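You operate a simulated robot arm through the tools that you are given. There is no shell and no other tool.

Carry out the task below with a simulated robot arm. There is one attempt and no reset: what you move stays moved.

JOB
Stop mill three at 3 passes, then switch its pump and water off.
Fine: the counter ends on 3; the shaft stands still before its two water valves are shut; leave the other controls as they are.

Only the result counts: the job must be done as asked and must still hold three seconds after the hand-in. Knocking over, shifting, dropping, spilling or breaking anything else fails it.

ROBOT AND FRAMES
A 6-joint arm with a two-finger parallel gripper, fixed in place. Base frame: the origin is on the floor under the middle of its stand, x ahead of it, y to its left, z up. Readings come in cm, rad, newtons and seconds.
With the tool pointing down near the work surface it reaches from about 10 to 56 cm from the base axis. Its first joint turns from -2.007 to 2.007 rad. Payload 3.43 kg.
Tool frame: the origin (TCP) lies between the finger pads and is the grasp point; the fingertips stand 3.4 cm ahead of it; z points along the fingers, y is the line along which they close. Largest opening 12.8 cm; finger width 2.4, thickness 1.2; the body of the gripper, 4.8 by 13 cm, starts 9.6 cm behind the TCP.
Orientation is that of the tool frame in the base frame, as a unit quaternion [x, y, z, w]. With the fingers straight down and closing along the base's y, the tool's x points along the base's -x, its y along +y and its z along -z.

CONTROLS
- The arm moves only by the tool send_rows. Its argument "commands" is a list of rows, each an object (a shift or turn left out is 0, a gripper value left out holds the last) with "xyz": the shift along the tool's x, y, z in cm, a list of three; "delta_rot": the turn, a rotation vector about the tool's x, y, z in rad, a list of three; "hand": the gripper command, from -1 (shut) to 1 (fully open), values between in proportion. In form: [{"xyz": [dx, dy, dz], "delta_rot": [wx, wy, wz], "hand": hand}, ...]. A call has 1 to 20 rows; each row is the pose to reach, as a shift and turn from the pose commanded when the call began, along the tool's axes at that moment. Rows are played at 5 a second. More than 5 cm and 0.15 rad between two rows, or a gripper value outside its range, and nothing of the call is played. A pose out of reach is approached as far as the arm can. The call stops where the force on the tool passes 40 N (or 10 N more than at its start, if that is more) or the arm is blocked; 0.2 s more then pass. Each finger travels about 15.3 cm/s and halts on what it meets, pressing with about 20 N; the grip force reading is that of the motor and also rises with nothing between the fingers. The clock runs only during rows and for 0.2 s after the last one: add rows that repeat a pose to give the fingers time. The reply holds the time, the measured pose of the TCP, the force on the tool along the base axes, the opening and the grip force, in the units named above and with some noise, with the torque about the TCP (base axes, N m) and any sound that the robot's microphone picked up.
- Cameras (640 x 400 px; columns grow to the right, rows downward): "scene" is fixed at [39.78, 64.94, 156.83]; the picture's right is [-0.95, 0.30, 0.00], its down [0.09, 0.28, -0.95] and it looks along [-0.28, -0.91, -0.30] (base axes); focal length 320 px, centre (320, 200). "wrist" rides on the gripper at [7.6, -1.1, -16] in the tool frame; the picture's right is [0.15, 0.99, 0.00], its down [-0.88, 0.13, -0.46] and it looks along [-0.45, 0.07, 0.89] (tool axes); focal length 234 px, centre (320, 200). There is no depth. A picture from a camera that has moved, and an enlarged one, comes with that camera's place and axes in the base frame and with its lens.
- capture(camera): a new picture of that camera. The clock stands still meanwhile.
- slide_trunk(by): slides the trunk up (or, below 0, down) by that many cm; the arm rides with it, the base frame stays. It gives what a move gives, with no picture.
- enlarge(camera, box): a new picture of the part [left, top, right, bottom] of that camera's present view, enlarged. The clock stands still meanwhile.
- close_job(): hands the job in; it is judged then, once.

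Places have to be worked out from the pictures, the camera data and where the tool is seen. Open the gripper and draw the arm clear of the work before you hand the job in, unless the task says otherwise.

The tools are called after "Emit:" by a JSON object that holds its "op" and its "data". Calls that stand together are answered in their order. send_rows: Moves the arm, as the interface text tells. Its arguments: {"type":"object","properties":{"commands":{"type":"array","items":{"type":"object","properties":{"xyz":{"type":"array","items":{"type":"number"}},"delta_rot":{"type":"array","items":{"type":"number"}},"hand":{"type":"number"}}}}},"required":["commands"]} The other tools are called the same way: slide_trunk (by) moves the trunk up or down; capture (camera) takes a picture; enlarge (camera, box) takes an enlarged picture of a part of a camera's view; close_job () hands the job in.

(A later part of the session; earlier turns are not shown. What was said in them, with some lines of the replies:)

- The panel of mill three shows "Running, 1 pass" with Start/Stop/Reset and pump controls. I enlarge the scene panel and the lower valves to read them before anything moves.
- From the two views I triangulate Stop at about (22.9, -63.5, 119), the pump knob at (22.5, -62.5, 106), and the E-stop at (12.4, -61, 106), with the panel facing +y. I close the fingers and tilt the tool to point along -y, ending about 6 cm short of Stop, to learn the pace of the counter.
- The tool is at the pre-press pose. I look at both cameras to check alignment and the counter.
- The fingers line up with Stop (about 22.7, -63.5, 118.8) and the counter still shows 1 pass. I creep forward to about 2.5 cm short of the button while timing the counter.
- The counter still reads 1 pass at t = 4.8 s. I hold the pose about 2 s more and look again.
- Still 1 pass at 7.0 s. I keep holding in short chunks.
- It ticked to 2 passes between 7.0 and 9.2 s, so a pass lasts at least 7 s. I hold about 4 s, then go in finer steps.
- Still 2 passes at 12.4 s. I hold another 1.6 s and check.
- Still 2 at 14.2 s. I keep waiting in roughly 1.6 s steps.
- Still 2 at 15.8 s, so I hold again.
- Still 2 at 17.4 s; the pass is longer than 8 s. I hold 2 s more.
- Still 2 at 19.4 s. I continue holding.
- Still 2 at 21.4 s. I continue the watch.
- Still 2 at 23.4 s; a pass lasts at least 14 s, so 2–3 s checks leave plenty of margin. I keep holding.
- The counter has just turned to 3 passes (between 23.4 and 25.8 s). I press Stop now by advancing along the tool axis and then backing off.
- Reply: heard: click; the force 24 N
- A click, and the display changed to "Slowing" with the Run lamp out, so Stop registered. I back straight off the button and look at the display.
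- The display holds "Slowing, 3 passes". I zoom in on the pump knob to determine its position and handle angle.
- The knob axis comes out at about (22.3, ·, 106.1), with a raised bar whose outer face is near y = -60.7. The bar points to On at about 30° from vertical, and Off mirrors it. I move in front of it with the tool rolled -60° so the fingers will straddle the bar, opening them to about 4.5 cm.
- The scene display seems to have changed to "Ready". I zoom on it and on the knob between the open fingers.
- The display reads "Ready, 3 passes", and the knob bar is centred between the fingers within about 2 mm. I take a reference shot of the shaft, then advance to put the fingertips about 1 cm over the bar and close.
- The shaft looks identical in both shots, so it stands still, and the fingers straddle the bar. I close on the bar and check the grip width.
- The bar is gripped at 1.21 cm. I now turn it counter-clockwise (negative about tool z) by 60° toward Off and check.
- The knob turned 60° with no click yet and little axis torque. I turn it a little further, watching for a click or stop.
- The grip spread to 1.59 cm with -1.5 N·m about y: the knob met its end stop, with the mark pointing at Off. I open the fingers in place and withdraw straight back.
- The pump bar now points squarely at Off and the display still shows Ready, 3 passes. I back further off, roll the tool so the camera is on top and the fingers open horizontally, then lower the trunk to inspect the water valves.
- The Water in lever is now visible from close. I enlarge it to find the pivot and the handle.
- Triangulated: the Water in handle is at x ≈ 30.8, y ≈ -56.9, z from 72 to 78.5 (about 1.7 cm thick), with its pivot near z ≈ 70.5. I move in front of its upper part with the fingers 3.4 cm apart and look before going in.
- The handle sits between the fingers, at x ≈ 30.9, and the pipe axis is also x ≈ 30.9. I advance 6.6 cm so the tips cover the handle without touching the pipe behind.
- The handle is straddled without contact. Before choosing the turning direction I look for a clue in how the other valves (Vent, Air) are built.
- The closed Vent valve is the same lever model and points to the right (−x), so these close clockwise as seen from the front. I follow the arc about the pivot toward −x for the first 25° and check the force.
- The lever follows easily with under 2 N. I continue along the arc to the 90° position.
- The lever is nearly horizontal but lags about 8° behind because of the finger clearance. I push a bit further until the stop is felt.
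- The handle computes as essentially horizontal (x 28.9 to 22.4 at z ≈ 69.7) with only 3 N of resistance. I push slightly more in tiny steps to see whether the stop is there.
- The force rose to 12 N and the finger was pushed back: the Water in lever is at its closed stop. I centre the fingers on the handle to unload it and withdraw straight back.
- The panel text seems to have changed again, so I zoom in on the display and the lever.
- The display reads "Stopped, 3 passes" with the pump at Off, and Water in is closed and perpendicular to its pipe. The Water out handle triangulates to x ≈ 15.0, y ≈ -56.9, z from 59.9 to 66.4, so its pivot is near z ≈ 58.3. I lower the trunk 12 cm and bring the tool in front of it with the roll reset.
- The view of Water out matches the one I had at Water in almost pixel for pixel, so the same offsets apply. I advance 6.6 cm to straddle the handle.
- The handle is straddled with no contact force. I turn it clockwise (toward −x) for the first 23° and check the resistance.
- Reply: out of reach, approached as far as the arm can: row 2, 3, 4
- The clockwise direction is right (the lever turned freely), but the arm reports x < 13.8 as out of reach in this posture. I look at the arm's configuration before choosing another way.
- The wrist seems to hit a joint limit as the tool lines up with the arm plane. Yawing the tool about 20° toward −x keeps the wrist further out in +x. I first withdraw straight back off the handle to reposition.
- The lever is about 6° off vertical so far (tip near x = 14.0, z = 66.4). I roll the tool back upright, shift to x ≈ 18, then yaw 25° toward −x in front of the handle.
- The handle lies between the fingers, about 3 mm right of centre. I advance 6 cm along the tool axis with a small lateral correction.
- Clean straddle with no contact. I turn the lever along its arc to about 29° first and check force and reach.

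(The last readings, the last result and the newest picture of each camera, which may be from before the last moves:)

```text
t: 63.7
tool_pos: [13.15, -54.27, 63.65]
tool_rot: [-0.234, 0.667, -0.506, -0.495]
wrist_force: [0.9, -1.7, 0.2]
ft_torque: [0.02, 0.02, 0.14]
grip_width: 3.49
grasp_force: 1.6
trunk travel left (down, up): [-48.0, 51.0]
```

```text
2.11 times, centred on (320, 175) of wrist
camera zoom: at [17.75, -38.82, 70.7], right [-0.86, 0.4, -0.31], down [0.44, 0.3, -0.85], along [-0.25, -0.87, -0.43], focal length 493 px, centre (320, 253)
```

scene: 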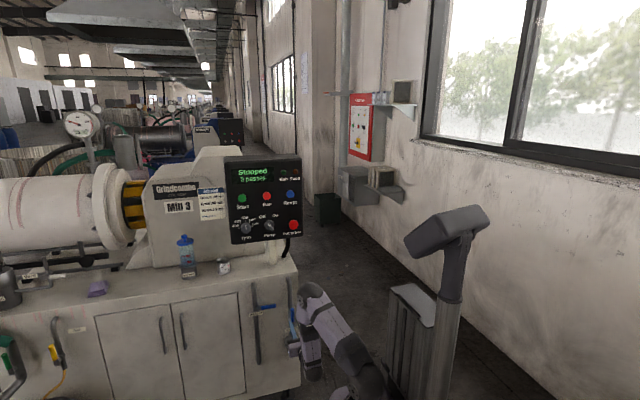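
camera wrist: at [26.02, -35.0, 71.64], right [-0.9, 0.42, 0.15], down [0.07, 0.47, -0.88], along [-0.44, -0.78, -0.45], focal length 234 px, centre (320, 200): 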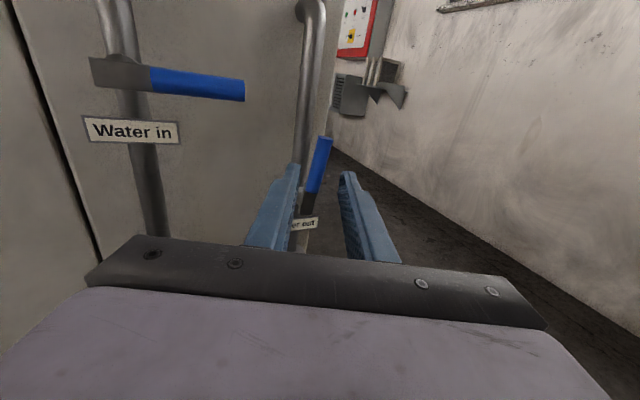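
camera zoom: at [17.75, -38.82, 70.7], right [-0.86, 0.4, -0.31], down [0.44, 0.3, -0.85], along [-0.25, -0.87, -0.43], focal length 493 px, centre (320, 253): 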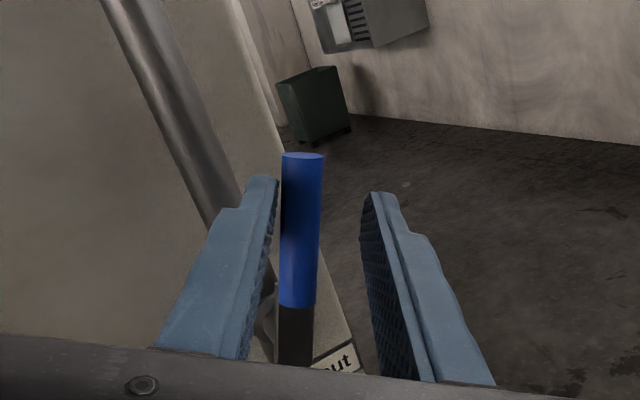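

The lever follows with about 1 N and the reach is fine. I continue the arc to 90°.

Emit:
{"op": "send_rows", "data": {"commands": [{"xyz": [-0.12, 0.78, 0.3], "delta_rot": [0, 0, 0.13], "hand": -0.47}, {"xyz": [-0.36, 1.54, 0.57], "delta_rot": [0, 0, 0.27], "hand": -0.47}, {"xyz": [-0.7, 2.27, 0.8], "delta_rot": [0, 0, 0.41], "hand": -0.47}, {"xyz": [-1.14, 2.95, 1.0], "delta_rot": [0, 0, 0.555], "hand": -0.47}, {"xyz": [-1.68, 3.58, 1.15], "delta_rot": [0, 0, 0.7], "hand": -0.47}, {"xyz": [-2.3, 4.14, 1.26], "delta_rot": [0, 0, 0.848], "hand": -0.47}, {"xyz": [-2.93, 4.58, 1.31], "delta_rot": [0, 0, 0.995], "hand": -0.47}, {"xyz": [-3.46, 4.87, 1.32], "delta_rot": [0, 0, 1.11], "hand": -0.47}]}}

Emit:
{"op": "enlarge", "data": {"camera": "wrist", "box": [230, 80, 410, 270]}}

Emit:
{"op": "enlarge", "data": {"camera": "scene", "box": [230, 250, 450, 400]}}

```text
t: 65.5
tool_pos: [10.02, -54.31, 58.35]
tool_rot: [0.154, 0.69, -0.69, -0.154]
wrist_force: [0.3, -0.2, 1.3]
ft_torque: [-0.07, 0.02, -0.01]
grip_width: 3.47
grasp_force: 0.5
trunk travel left (down, up): [-48.0, 51.0]
```

```text
2.11 times, centred on (320, 175) of wrist
camera zoom: at [9.9, -36.59, 59.3], right [-0.13, 0.06, -0.99], down [0.99, 0.04, -0.13], along [0.03, -1.0, -0.07], focal length 493 px, centre (320, 253)
```

zoom: 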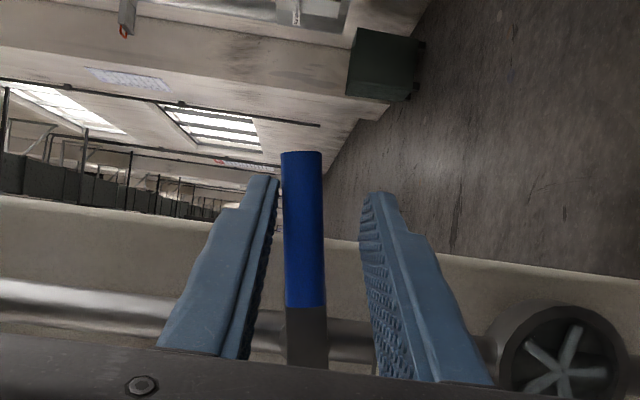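

```text
2.67 times, centred on (340, 325) of scene
camera zoom: at [39.78, 64.94, 156.83], right [-0.95, 0.3, 0.0], down [0.09, 0.28, -0.95], along [-0.28, -0.91, -0.3], focal length 854 px, centre (267, -133)
```

zoom: 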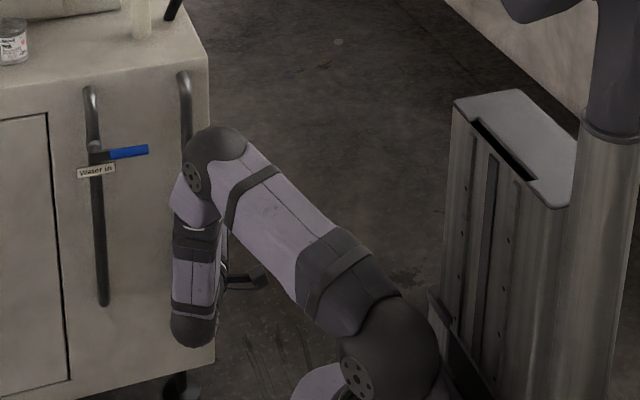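

The lever is nearly horizontal, lagging by the finger clearance as before. I push further in small steps to bring it to its stop.

Emit:
{"op": "send_rows", "data": {"commands": [{"xyz": [-0.01, 0.3, 0], "delta_rot": [0, 0, 0.05], "hand": -0.47}, {"xyz": [-0.03, 0.6, 0], "delta_rot": [0, 0, 0.1], "hand": -0.47}, {"xyz": [-0.05, 0.8, 0], "delta_rot": [0, 0, 0.13], "hand": -0.47}, {"xyz": [-0.07, 0.95, 0], "delta_rot": [0, 0, 0.16], "hand": -0.47}, {"xyz": [-0.1, 1.1, 0], "delta_rot": [0, 0, 0.18], "hand": -0.47}, {"xyz": [-0.1, 1.2, 0], "delta_rot": [0, 0, 0.2], "hand": -0.47}]}}

Emit:
{"op": "enlarge", "data": {"camera": "wrist", "box": [230, 80, 410, 270]}}

```text
t: 66.9
tool_pos: [10.19, -54.38, 57.18]
tool_rot: [-0.221, -0.671, 0.703, 0.084]
wrist_force: [-0.4, 1.0, 5.2]
ft_torque: [-0.13, 0.16, 0.01]
grip_width: 3.66
grasp_force: 2.2
trunk travel left (down, up): [-48.0, 51.0]
```

```text
2.11 times, centred on (320, 175) of wrist
camera zoom: at [9.97, -36.6, 56.6], right [0.05, -0.02, -1.0], down [1.0, 0.04, 0.05], along [0.04, -1.0, 0.03], focal length 493 px, centre (320, 253)
```

zoom: 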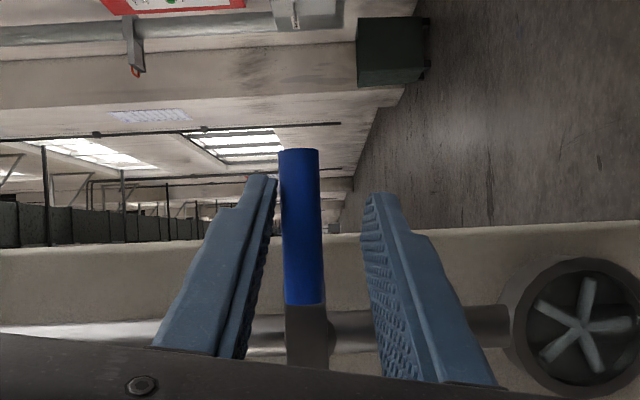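

The force is starting to rise (5 N, fingers spreading slightly). I push about 4 mm more to confirm the stop.

Emit:
{"op": "send_rows", "data": {"commands": [{"xyz": [0, 0.12, 0], "delta_rot": [0, 0, 0.02], "hand": -0.47}, {"xyz": [-0.01, 0.24, 0], "delta_rot": [0, 0, 0.03], "hand": -0.47}, {"xyz": [-0.01, 0.36, 0], "delta_rot": [0, 0, 0.04], "hand": -0.47}, {"xyz": [-0.01, 0.36, 0], "delta_rot": [0, 0, 0.04], "hand": -0.47}]}}

Emit:
{"op": "enlarge", "data": {"camera": "wrist", "box": [230, 80, 410, 270]}}

```text
t: 67.9
tool_pos: [10.36, -54.48, 56.87]
tool_rot: [-0.233, -0.666, 0.705, 0.069]
wrist_force: [2.3, 2.0, 13.3]
ft_torque: [-0.35, 0.39, -0.05]
grip_width: 4.08
grasp_force: 6.1
trunk travel left (down, up): [-48.0, 51.0]
```

```text
2.11 times, centred on (320, 175) of wrist
camera zoom: at [10.07, -36.66, 56.01], right [0.08, -0.04, -1.0], down [1.0, 0.04, 0.08], along [0.04, -1.0, 0.05], focal length 493 px, centre (320, 253)
```

zoom: 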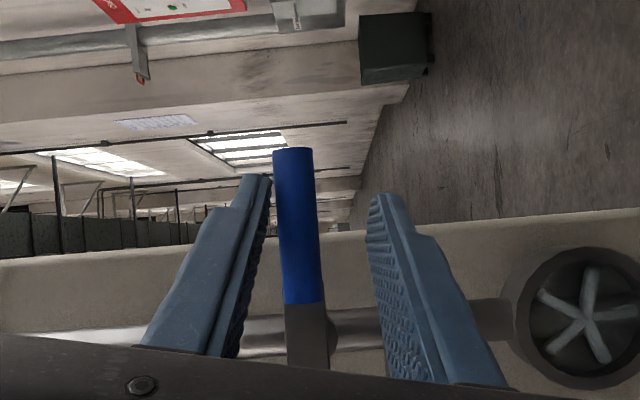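

13 N and the finger is pushed open: the Water out lever is at its closed stop. I centre on the handle to unload it and withdraw along the tool axis.

Emit:
{"op": "send_rows", "data": {"commands": [{"xyz": [0, -0.5, 0], "hand": -0.47}, {"xyz": [0, -1.0, 0], "hand": -0.47}, {"xyz": [0, -1.1, 0], "hand": -0.4}, {"xyz": [0, -1.1, -1.5], "hand": -0.4}, {"xyz": [0, -1.1, -3.5], "hand": -0.4}, {"xyz": [0, -1.1, -5.5], "hand": -0.4}, {"xyz": [0, -1.1, -7.5], "hand": -0.4}, {"xyz": [0, -1.1, -10.0], "hand": -0.4}]}}

Emit:
{"op": "capture", "data": {"camera": "wrist"}}

Emit:
{"op": "capture", "data": {"camera": "scene"}}

```text
t: 69.7
tool_pos: [14.16, -45.28, 57.83]
tool_rot: [-0.233, -0.667, 0.704, 0.07]
wrist_force: [-0.5, -0.5, 0.2]
ft_torque: [-0.01, -0.01, 0.03]
grip_width: 3.83
grasp_force: 0.1
trunk travel left (down, up): [-48.0, 51.0]
```

```text
taken
camera wrist: at [14.03, -27.48, 56.97], right [0.08, -0.04, -1.0], down [1.0, 0.04, 0.08], along [0.03, -1.0, 0.04], focal length 234 px, centre (320, 200)
```

wrist: 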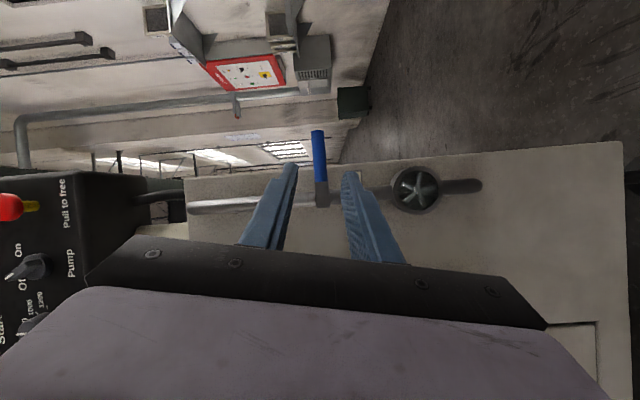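

```text
taken
```

scene: 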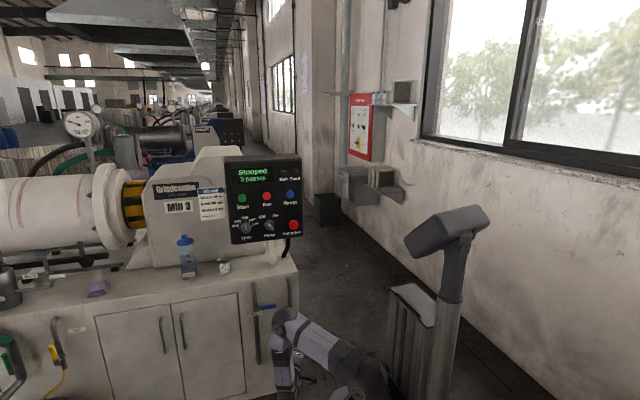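

Both levers are now horizontal. I draw the arm further back from the cabinet with the gripper opened, then verify everything.

Emit:
{"op": "send_rows", "data": {"commands": [{"xyz": [0, 0, -2.5], "hand": 0.0}, {"xyz": [0, 0, -5.0], "hand": 0.4}, {"xyz": [0, 0, -7.5], "hand": 0.8}, {"xyz": [0, 0, -10.0], "hand": 1.0}, {"xyz": [0, 0, -12.0], "hand": 1.0}, {"xyz": [0, 0, -12.0], "hand": 1.0}]}}

Emit:
{"op": "capture", "data": {"camera": "wrist"}}

Emit:
{"op": "enlarge", "data": {"camera": "scene", "box": [220, 150, 310, 250]}}

Emit:
{"op": "enlarge", "data": {"camera": "scene", "box": [225, 265, 345, 400]}}

Emit:
{"op": "enlarge", "data": {"camera": "scene", "box": [80, 150, 160, 260]}}

```text
t: 71.1
tool_pos: [19.35, -34.32, 57.72]
tool_rot: [-0.233, -0.668, 0.703, 0.07]
wrist_force: [-0.3, -0.1, -0.2]
ft_torque: [0.0, 0.0, -0.03]
grip_width: 12.77
grasp_force: 0.1
trunk travel left (down, up): [-48.0, 51.0]
```

```text
taken
camera wrist: at [19.08, -16.54, 56.9], right [0.08, -0.04, -1.0], down [1.0, 0.04, 0.08], along [0.03, -1.0, 0.04], focal length 234 px, centre (320, 200)
```

wrist: 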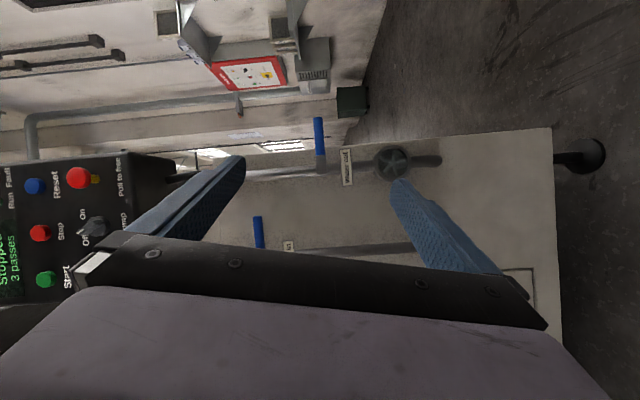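

```text
4.00 times, centred on (265, 200) of scene
camera zoom: at [39.78, 64.94, 156.83], right [-0.95, 0.3, 0.0], down [0.09, 0.28, -0.95], along [-0.28, -0.91, -0.3], focal length 1281 px, centre (540, 200)
```

zoom: 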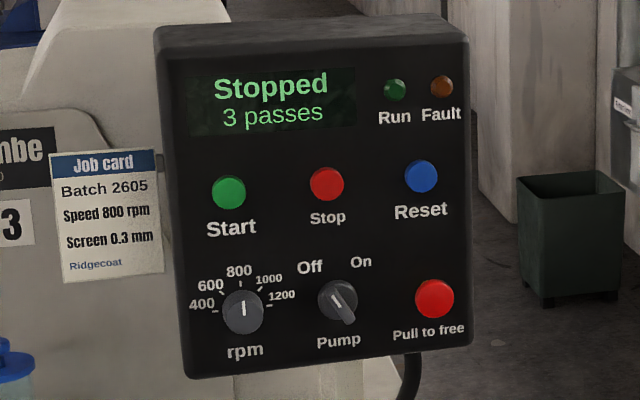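

```text
2.96 times, centred on (285, 332) of scene
camera zoom: at [39.78, 64.94, 156.83], right [-0.95, 0.3, 0.0], down [0.09, 0.28, -0.95], along [-0.28, -0.91, -0.3], focal length 949 px, centre (424, -193)
```

zoom: 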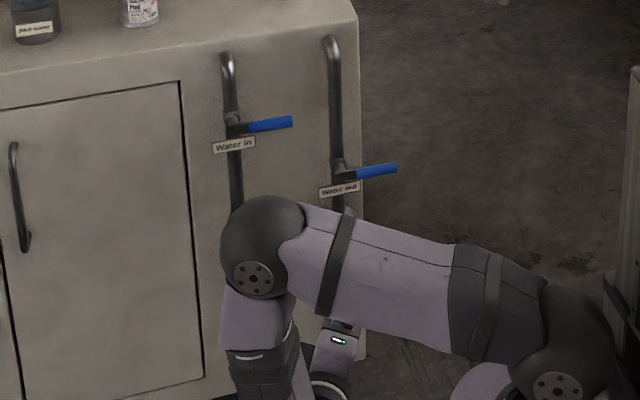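

```text
3.64 times, centred on (120, 205) of scene
camera zoom: at [39.78, 64.94, 156.83], right [-0.95, 0.3, 0.0], down [0.09, 0.28, -0.95], along [-0.28, -0.91, -0.3], focal length 1164 px, centre (1047, 182)
```

zoom: 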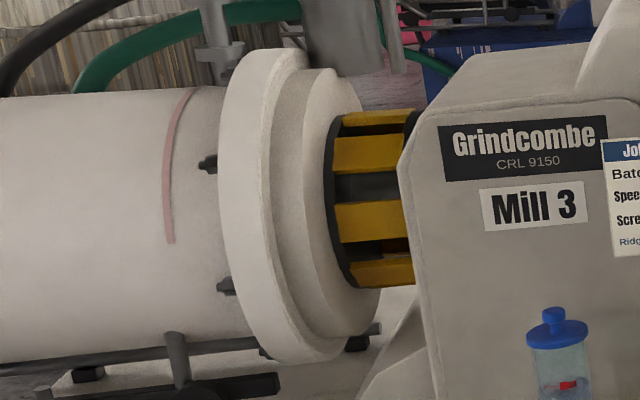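

Everything reads as required: Stopped at 3 passes, pump Off, both levers horizontal. As a last check on the valves I see whether the flow indicator wheel is still turning.

Emit:
{"op": "enlarge", "data": {"camera": "wrist", "box": [300, 100, 460, 200]}}

Emit:
{"op": "send_rows", "data": {"commands": [{"xyz": [0, 0, -0.5], "hand": 1.0}, {"xyz": [0, 0, -0.5], "hand": 1.0}, {"xyz": [0, 0, -0.5], "hand": 1.0}]}}

Emit:
{"op": "enlarge", "data": {"camera": "wrist", "box": [300, 100, 460, 200]}}

Emit:
{"op": "enlarge", "data": {"camera": "scene", "box": [220, 150, 310, 250]}}

```text
4.00 times, centred on (380, 150) of wrist
camera zoom: at [19.08, -16.54, 56.9], right [0.08, -0.04, -1.0], down [1.0, 0.04, 0.08], along [0.03, -1.0, 0.04], focal length 937 px, centre (80, 400)
```

zoom: 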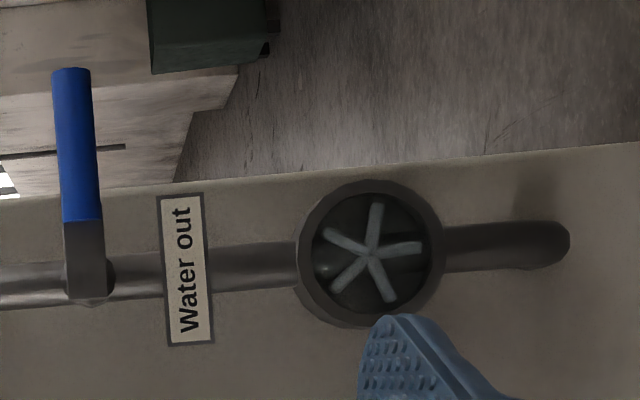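

```text
t: 71.9
tool_pos: [19.47, -33.97, 57.79]
tool_rot: [-0.234, -0.667, 0.704, 0.07]
wrist_force: [-0.2, 0.2, -0.1]
ft_torque: [0.03, 0.0, 0.02]
grip_width: 12.8
grasp_force: 0.1
trunk travel left (down, up): [-48.0, 51.0]
```

```text
4.00 times, centred on (380, 150) of wrist
camera zoom: at [19.31, -16.14, 56.86], right [0.08, -0.04, -1.0], down [1.0, 0.04, 0.08], along [0.03, -1.0, 0.04], focal length 937 px, centre (80, 400)
```

zoom: 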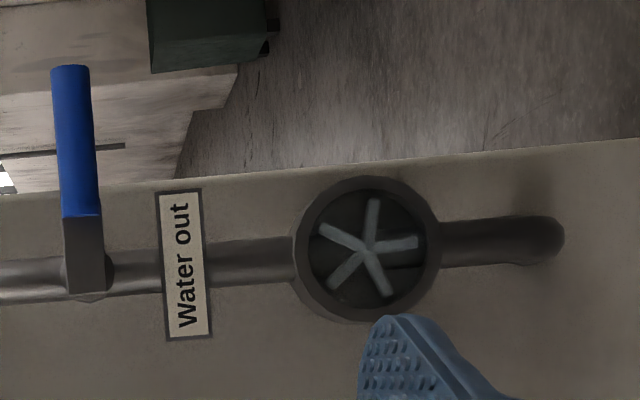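

```text
4.00 times, centred on (265, 200) of scene
camera zoom: at [39.78, 64.94, 156.83], right [-0.95, 0.3, 0.0], down [0.09, 0.28, -0.95], along [-0.28, -0.91, -0.3], focal length 1281 px, centre (540, 200)
```

zoom: 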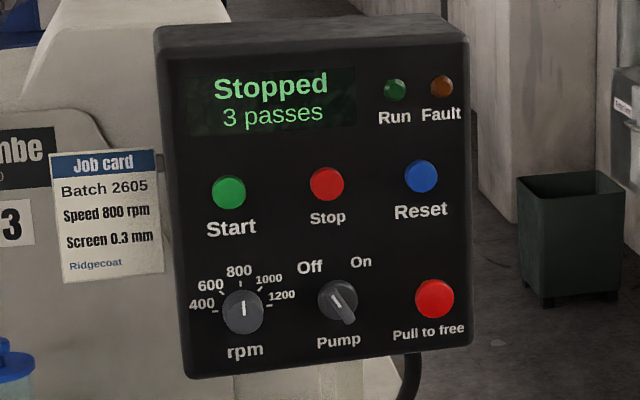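

The flow wheel stands still, both levers are shut, the pump is Off, and the display holds "Stopped, 3 passes". The gripper is open and clear of the mill, so I hand the job in.

Emit:
{"op": "close_job", "data": {}}

```text
The job is handed in.
```

I stopped mill three on 3 passes, switched its pump off and shut both water valves. I've handed the job in, but no verdict has come back.

- **Stop:** I pressed Stop within about 2 s of the counter turning to 3. The display went through "Slowing" and "Ready", and last read "Stopped, 3 passes".
- **Shaft:** the display read "Ready" and two pictures about 1.6 s apart showed the shaft not moving. That was before I touched either water valve.
- **Pump:** the knob is turned to its end stop and points at Off.
- **Water in and Water out:** both levers are turned a quarter turn to their stops. The flow wheel in the Water out line was not turning in the last pictures.

I did not touch any other control, and nothing was knocked or shifted that I could see. The gripper is open and the arm is drawn back from the mill.
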